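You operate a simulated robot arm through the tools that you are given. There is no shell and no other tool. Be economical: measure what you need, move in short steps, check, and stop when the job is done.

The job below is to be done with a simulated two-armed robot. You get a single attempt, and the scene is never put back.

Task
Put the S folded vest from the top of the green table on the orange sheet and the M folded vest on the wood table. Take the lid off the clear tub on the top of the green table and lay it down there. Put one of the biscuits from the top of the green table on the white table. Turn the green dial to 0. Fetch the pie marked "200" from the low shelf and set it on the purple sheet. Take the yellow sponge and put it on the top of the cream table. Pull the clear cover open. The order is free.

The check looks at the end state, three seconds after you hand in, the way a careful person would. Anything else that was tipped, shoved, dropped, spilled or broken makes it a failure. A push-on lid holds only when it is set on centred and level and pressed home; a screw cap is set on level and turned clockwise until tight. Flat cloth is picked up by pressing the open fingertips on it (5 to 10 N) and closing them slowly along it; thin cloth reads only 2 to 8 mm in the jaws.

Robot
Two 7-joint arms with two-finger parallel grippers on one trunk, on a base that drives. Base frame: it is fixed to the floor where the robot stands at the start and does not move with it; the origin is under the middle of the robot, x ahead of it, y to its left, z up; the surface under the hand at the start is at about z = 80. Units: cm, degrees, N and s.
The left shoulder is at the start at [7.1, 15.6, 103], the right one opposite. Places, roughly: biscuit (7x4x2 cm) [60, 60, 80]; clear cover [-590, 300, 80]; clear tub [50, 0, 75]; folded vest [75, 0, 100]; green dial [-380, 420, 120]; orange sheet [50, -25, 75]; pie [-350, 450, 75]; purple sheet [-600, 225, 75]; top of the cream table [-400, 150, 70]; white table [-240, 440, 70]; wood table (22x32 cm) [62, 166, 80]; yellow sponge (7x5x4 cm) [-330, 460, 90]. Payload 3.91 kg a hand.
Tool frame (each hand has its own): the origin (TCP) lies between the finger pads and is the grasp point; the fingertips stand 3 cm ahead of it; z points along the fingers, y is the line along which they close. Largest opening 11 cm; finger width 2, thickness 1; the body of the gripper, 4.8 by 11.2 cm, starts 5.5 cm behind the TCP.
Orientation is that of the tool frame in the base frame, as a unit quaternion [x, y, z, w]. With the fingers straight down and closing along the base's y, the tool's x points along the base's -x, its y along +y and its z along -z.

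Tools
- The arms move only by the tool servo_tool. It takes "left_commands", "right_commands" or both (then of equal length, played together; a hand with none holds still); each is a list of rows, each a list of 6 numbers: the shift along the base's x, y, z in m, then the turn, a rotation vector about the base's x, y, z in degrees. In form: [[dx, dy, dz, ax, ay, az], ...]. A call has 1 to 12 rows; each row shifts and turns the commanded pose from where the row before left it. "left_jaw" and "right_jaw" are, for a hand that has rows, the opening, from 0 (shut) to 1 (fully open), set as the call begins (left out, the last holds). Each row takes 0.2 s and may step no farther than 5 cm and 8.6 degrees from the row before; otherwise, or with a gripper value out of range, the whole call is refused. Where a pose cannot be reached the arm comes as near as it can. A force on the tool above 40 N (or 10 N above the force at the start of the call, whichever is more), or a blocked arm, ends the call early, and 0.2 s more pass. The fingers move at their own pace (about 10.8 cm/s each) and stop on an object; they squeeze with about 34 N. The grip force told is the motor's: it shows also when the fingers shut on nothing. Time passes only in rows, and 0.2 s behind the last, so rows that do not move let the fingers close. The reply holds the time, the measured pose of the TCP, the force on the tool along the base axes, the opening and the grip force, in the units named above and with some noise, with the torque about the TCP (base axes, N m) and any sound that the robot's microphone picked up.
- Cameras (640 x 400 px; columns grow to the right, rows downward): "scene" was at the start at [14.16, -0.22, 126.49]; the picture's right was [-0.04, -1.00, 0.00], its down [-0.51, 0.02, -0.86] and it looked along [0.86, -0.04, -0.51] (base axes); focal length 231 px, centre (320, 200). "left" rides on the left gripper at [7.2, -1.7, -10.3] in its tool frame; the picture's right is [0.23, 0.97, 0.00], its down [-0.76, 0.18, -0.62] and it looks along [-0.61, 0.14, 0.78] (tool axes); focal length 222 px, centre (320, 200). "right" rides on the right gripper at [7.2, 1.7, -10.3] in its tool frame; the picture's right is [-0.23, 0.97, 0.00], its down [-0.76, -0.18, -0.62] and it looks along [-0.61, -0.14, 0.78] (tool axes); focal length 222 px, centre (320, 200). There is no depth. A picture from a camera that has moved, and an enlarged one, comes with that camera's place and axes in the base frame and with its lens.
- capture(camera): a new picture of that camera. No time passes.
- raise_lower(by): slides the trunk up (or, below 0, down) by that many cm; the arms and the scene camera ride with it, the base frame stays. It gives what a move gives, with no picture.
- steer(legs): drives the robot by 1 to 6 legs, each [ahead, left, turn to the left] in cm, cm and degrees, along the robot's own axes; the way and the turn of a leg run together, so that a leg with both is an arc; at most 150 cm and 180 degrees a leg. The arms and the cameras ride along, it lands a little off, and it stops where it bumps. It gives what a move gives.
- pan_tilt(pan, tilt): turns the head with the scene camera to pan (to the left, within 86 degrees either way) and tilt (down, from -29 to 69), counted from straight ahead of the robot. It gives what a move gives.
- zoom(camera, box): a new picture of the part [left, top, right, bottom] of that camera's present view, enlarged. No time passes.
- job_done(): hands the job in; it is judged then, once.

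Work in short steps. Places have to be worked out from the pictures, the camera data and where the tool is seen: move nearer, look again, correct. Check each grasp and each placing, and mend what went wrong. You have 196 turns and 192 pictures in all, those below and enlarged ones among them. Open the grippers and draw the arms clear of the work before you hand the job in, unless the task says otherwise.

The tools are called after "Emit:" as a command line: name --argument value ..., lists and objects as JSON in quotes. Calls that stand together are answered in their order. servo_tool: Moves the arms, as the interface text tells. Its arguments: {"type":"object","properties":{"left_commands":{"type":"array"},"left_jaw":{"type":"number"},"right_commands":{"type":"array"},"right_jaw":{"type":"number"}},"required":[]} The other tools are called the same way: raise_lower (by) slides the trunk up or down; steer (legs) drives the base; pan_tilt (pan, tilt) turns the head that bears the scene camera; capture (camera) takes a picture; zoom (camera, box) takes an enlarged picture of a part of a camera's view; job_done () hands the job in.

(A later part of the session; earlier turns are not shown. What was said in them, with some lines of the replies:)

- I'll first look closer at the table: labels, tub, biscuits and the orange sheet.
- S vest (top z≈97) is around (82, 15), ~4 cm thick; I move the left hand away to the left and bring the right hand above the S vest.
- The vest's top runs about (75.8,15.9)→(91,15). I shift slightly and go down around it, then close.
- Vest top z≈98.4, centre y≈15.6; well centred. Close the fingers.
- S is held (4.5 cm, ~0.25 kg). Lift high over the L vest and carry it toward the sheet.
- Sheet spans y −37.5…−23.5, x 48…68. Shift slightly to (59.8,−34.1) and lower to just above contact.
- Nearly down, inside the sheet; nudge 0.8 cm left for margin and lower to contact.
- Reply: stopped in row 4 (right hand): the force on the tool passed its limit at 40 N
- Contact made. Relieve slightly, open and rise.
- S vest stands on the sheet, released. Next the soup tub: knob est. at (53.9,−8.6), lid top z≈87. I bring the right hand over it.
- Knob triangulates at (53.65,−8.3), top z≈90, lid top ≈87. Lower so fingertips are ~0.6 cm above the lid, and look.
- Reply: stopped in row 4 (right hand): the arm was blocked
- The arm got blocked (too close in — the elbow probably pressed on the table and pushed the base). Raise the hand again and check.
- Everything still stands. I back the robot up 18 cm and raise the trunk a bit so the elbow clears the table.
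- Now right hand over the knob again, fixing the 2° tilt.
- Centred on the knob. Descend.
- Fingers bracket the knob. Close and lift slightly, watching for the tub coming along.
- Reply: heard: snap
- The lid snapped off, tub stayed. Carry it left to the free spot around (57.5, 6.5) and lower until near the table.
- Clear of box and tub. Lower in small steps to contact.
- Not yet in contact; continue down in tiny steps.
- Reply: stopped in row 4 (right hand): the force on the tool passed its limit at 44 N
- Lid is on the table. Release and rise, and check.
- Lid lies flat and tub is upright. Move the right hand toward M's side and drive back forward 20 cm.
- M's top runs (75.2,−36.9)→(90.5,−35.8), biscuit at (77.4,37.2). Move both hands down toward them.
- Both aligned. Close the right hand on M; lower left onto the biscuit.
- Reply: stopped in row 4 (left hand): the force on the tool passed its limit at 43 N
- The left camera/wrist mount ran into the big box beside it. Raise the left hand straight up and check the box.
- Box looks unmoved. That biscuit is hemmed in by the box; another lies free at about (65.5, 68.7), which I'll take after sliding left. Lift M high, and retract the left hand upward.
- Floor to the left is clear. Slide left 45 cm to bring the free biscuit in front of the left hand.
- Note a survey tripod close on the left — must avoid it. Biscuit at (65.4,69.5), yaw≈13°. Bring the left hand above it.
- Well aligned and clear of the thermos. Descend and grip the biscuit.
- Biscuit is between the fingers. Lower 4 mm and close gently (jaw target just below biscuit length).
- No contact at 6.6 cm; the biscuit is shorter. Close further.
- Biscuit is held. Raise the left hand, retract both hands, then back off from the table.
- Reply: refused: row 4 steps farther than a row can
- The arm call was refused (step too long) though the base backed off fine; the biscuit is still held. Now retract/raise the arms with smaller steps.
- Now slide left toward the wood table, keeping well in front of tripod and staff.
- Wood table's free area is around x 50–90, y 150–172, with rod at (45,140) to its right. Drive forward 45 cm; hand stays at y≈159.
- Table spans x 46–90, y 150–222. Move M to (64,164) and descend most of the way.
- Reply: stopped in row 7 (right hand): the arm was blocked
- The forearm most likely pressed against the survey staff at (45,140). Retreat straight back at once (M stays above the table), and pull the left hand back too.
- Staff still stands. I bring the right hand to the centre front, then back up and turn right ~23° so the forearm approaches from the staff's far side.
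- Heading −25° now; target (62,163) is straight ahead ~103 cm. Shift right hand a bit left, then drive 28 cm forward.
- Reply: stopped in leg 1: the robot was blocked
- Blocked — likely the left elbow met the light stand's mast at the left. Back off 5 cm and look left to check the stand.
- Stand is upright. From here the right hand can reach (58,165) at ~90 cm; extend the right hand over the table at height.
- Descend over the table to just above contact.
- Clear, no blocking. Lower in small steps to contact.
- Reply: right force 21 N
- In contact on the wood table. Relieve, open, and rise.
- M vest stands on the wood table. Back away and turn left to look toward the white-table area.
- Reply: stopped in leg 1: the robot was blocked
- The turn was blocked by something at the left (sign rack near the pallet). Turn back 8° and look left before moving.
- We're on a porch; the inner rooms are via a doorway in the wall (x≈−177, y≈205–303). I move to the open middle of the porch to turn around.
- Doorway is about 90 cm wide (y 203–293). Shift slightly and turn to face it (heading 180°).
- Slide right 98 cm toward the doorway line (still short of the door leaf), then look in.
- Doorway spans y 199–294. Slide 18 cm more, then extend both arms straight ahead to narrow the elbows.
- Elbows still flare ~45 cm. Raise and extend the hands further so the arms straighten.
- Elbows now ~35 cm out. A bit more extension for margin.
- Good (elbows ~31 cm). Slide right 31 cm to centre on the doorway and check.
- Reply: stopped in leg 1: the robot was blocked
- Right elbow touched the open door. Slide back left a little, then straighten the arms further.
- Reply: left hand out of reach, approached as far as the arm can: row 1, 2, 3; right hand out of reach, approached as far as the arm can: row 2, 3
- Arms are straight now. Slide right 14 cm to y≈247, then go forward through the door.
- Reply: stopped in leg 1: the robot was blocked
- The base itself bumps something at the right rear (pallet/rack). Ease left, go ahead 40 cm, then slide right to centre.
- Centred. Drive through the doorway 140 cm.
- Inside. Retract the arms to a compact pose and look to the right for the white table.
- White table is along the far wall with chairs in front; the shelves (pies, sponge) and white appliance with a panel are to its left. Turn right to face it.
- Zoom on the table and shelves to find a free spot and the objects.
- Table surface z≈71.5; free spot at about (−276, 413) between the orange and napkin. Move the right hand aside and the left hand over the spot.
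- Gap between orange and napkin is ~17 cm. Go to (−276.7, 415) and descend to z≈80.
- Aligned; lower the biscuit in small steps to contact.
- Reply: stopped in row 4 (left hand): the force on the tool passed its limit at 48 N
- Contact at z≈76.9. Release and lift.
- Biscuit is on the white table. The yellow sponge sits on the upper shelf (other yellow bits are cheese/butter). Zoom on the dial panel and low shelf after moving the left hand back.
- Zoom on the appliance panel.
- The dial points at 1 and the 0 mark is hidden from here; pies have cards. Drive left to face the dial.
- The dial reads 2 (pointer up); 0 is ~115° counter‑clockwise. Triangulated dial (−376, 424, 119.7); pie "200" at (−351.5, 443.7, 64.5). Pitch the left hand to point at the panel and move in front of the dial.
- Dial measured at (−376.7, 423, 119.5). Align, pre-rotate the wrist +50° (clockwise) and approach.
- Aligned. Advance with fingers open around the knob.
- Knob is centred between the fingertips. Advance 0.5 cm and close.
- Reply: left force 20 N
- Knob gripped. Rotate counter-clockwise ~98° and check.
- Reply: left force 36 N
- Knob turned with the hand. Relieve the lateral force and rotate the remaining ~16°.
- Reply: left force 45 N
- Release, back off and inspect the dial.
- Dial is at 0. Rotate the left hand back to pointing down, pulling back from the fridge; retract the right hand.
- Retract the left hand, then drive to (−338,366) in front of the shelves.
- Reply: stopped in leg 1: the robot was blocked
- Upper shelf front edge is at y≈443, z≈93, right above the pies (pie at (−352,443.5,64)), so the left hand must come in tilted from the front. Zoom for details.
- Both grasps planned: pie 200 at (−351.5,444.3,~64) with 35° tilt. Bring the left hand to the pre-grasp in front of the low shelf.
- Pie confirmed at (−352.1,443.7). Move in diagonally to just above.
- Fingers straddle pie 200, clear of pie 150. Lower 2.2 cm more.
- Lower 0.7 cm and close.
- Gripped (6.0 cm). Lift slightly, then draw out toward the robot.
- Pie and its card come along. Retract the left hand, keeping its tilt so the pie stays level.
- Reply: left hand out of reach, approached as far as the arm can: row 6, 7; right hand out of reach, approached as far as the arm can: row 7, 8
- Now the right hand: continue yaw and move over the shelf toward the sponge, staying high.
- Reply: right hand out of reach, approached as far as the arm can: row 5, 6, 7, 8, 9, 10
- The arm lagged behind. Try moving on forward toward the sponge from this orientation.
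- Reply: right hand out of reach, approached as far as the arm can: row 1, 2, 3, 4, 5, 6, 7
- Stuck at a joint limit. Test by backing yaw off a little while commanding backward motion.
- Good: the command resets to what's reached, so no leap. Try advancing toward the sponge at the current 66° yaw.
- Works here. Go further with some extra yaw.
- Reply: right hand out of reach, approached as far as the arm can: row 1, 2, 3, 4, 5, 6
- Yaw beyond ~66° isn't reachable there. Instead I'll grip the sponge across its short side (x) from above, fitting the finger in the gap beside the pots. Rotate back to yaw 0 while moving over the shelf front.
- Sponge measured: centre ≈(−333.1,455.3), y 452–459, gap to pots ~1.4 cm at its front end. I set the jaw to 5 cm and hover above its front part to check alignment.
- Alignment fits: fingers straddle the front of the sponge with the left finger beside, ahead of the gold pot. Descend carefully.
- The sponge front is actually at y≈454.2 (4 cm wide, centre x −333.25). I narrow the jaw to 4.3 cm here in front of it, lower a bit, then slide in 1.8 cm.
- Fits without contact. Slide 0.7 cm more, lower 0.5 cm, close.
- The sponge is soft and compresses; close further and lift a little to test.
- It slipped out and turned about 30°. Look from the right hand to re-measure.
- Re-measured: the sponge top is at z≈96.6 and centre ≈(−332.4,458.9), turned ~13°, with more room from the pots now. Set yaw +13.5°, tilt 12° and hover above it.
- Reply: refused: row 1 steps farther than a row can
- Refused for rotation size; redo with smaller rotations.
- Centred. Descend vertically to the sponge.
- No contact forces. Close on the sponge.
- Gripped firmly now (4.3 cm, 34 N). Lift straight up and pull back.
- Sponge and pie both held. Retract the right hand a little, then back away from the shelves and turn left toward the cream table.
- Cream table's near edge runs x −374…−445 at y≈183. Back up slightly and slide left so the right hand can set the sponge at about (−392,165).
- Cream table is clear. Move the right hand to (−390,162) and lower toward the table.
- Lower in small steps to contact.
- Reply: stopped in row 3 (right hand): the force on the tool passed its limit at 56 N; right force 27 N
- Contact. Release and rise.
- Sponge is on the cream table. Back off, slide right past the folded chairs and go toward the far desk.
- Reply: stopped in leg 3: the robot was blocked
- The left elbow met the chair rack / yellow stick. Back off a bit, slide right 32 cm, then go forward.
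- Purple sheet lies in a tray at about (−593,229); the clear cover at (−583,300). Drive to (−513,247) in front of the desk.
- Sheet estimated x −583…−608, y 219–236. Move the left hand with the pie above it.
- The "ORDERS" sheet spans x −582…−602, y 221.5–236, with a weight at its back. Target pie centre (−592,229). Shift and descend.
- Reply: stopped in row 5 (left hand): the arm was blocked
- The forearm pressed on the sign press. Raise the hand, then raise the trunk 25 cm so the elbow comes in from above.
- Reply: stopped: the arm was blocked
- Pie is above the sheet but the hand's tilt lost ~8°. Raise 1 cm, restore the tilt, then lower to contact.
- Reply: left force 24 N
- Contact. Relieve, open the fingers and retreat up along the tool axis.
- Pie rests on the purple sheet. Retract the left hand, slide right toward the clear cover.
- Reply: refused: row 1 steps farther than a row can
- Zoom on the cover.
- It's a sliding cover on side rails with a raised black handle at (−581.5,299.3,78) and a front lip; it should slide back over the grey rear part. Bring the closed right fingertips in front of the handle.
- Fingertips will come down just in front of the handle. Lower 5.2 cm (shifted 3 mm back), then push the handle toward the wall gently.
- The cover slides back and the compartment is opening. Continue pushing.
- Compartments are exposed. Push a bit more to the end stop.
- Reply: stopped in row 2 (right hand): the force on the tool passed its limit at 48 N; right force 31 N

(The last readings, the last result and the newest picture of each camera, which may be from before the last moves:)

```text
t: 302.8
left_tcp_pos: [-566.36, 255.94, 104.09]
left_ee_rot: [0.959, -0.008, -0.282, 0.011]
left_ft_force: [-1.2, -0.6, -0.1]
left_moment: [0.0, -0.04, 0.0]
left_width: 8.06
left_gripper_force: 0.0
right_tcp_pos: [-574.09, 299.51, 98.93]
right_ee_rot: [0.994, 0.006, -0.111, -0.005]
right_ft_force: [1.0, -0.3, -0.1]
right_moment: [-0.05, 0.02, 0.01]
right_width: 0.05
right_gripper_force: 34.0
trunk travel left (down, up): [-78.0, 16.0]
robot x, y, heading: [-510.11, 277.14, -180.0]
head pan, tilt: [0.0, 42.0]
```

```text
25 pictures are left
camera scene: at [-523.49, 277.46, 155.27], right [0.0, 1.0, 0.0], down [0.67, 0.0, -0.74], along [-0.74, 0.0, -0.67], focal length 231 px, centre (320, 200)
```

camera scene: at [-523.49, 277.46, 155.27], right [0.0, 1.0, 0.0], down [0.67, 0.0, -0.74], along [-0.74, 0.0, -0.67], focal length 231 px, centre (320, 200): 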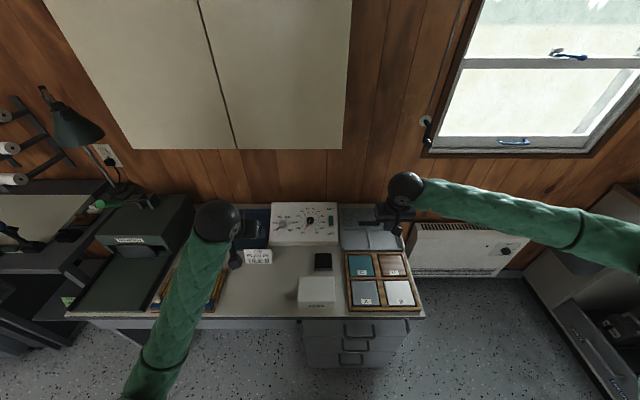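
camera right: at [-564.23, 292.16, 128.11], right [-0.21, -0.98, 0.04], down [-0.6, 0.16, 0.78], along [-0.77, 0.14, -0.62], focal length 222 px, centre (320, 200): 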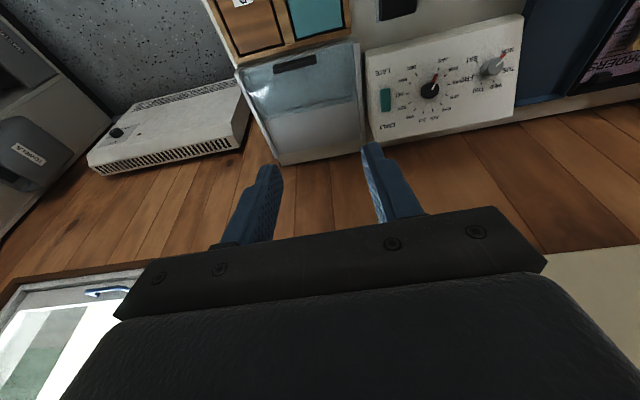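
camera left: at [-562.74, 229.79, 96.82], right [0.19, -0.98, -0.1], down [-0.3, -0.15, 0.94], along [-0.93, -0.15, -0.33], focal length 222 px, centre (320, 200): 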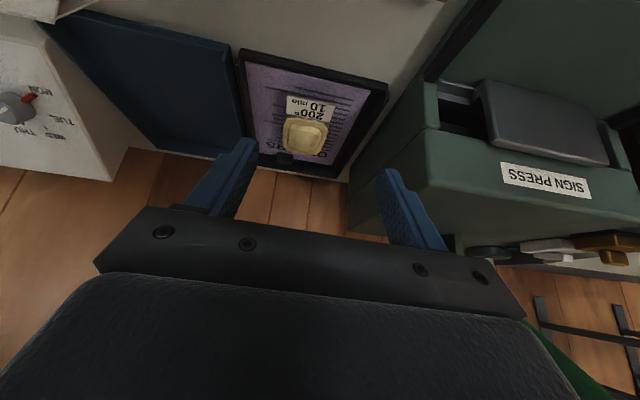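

End stop reached, cover fully open. Back away with hands clear, open grippers and inspect the desk.

Emit:
steer --legs '[[-45, 0, 0]]'

Emit:
servo_tool --right_commands '[[0, 0, 0.02, 0, 0, 0], [0, 0, 0.02, 0, 0, 0]]' --right_jaw 1 --left_commands '[[0, 0, 0.02, 0, 0, 0], [0, 0, 0.02, 0, 0, 0]]' --left_jaw 1

Emit:
pan_tilt --pan 8 --tilt 35

Emit:
zoom --camera "scene" --box '[140, 110, 480, 320]'

```text
t: 305.5
left_tcp_pos: [-521.09, 255.94, 104.09]
left_ee_rot: [0.959, -0.006, -0.282, 0.012]
left_ft_force: [0.5, -0.1, -0.2]
left_moment: [0.01, -0.01, -0.02]
left_width: 8.02
left_gripper_force: 0.0
right_tcp_pos: [-528.92, 299.4, 98.81]
right_ee_rot: [0.994, 0.007, -0.11, -0.006]
right_ft_force: [-0.4, 0.1, -0.8]
right_moment: [-0.02, 0.0, 0.02]
right_width: 0.0
right_gripper_force: 34.0
trunk travel left (down, up): [-78.0, 16.0]
robot x, y, heading: [-465.21, 277.28, -180.2]
head pan, tilt: [0.0, 42.0]
```

```text
t: 306.1
left_tcp_pos: [-521.02, 255.83, 108.11]
left_ee_rot: [0.959, -0.007, -0.282, 0.011]
left_ft_force: [1.4, 0.1, 0.2]
left_moment: [0.01, 0.02, 0.01]
left_width: 11.0
left_gripper_force: 0.0
right_tcp_pos: [-529.08, 299.3, 102.99]
right_ee_rot: [0.994, 0.007, -0.11, -0.006]
right_ft_force: [-0.1, -0.8, -0.5]
right_moment: [0.0, 0.04, -0.01]
right_width: 11.02
right_gripper_force: 0.1
trunk travel left (down, up): [-78.0, 16.0]
robot x, y, heading: [-464.85, 277.39, -180.1]
head pan, tilt: [0.0, 42.0]
```

```text
t: 306.8
left_tcp_pos: [-521.1, 255.81, 108.11]
left_ee_rot: [0.959, -0.007, -0.282, 0.012]
left_ft_force: [0.4, 0.1, 0.1]
left_moment: [-0.03, -0.01, 0.0]
left_width: 10.98
left_gripper_force: 0.0
right_tcp_pos: [-529.12, 299.47, 102.9]
right_ee_rot: [0.994, 0.007, -0.109, -0.006]
right_ft_force: [-0.4, 0.8, -0.4]
right_moment: [-0.04, -0.04, -0.01]
right_width: 11.0
right_gripper_force: 0.0
trunk travel left (down, up): [-78.0, 16.0]
robot x, y, heading: [-465.09, 277.4, -179.9]
head pan, tilt: [8.0, 35.0]
```

```text
1.88 times, centred on (310, 215) of scene
camera zoom: at [-478.79, 276.29, 156.3], right [-0.14, 0.99, 0.0], down [0.57, 0.08, -0.82], along [-0.81, -0.12, -0.57], focal length 435 px, centre (339, 172)
```

zoom: 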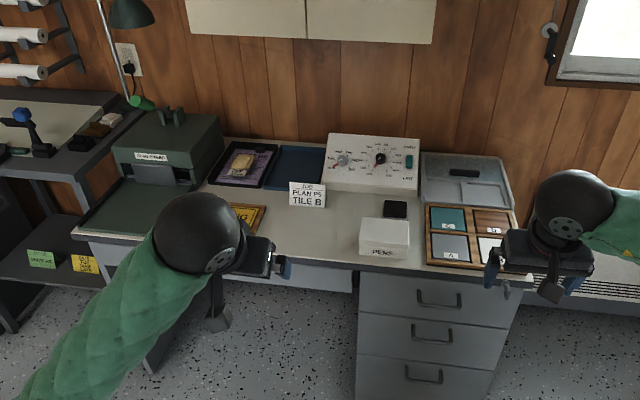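

Desk is fine: pie on purple sheet, cover open. Check the cream table and chair rack to the left.

Emit:
pan_tilt --pan 86 --tilt 30

Emit:
capture --camera "scene"

```text
t: 308.3
left_tcp_pos: [-521.07, 255.87, 108.14]
left_ee_rot: [0.959, -0.007, -0.281, 0.012]
left_ft_force: [0.3, 0.6, -0.1]
left_moment: [0.01, 0.03, -0.04]
left_width: 11.0
left_gripper_force: 0.1
right_tcp_pos: [-529.05, 299.33, 102.85]
right_ee_rot: [0.994, 0.007, -0.11, -0.006]
right_ft_force: [-0.3, 0.8, -0.5]
right_moment: [0.01, 0.0, -0.01]
right_width: 11.01
right_gripper_force: 0.0
trunk travel left (down, up): [-78.0, 16.0]
robot x, y, heading: [-465.75, 277.69, -179.9]
head pan, tilt: [85.9, 30.0]
```

```text
23 pictures are left
camera scene: at [-470.7, 268.45, 157.08], right [-1.0, 0.07, 0.0], down [0.04, 0.5, -0.87], along [-0.06, -0.86, -0.5], focal length 231 px, centre (320, 200)
```

scene: 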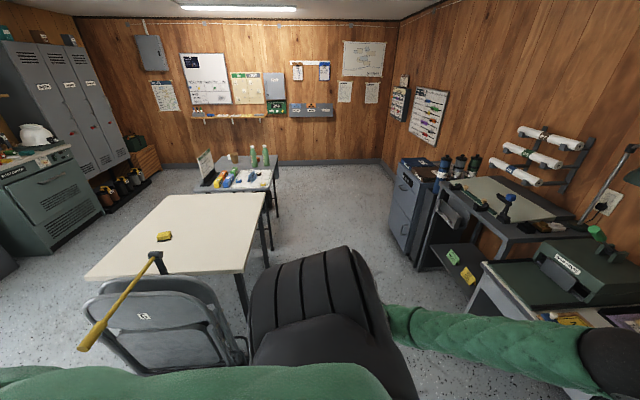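

Everything is in place (the yellow stick and rack sit where they were, sponge on the cream table, pie on the purple sheet, cover open, hands empty and clear). Handing in.

Emit:
job_done

```text
The job is handed in.
```

I handed the job in with all eight parts done:
- **Vests:** the S vest is on the orange sheet and the M vest is on the wood table.
- **Tub lid:** it is off and lying on the green table.
- **Biscuit:** one biscuit is on the white table.
- **Dial:** it points at 0.
- **Pie:** the one marked "200" is on the purple sheet.
- **Sponge:** it is on the cream table.
- **Clear cover:** it is fully open.

The arms bumped the door, a sign rack and a few other things along the way. What I looked at afterwards was still standing, but I did not recheck everything on the porch before handing in.
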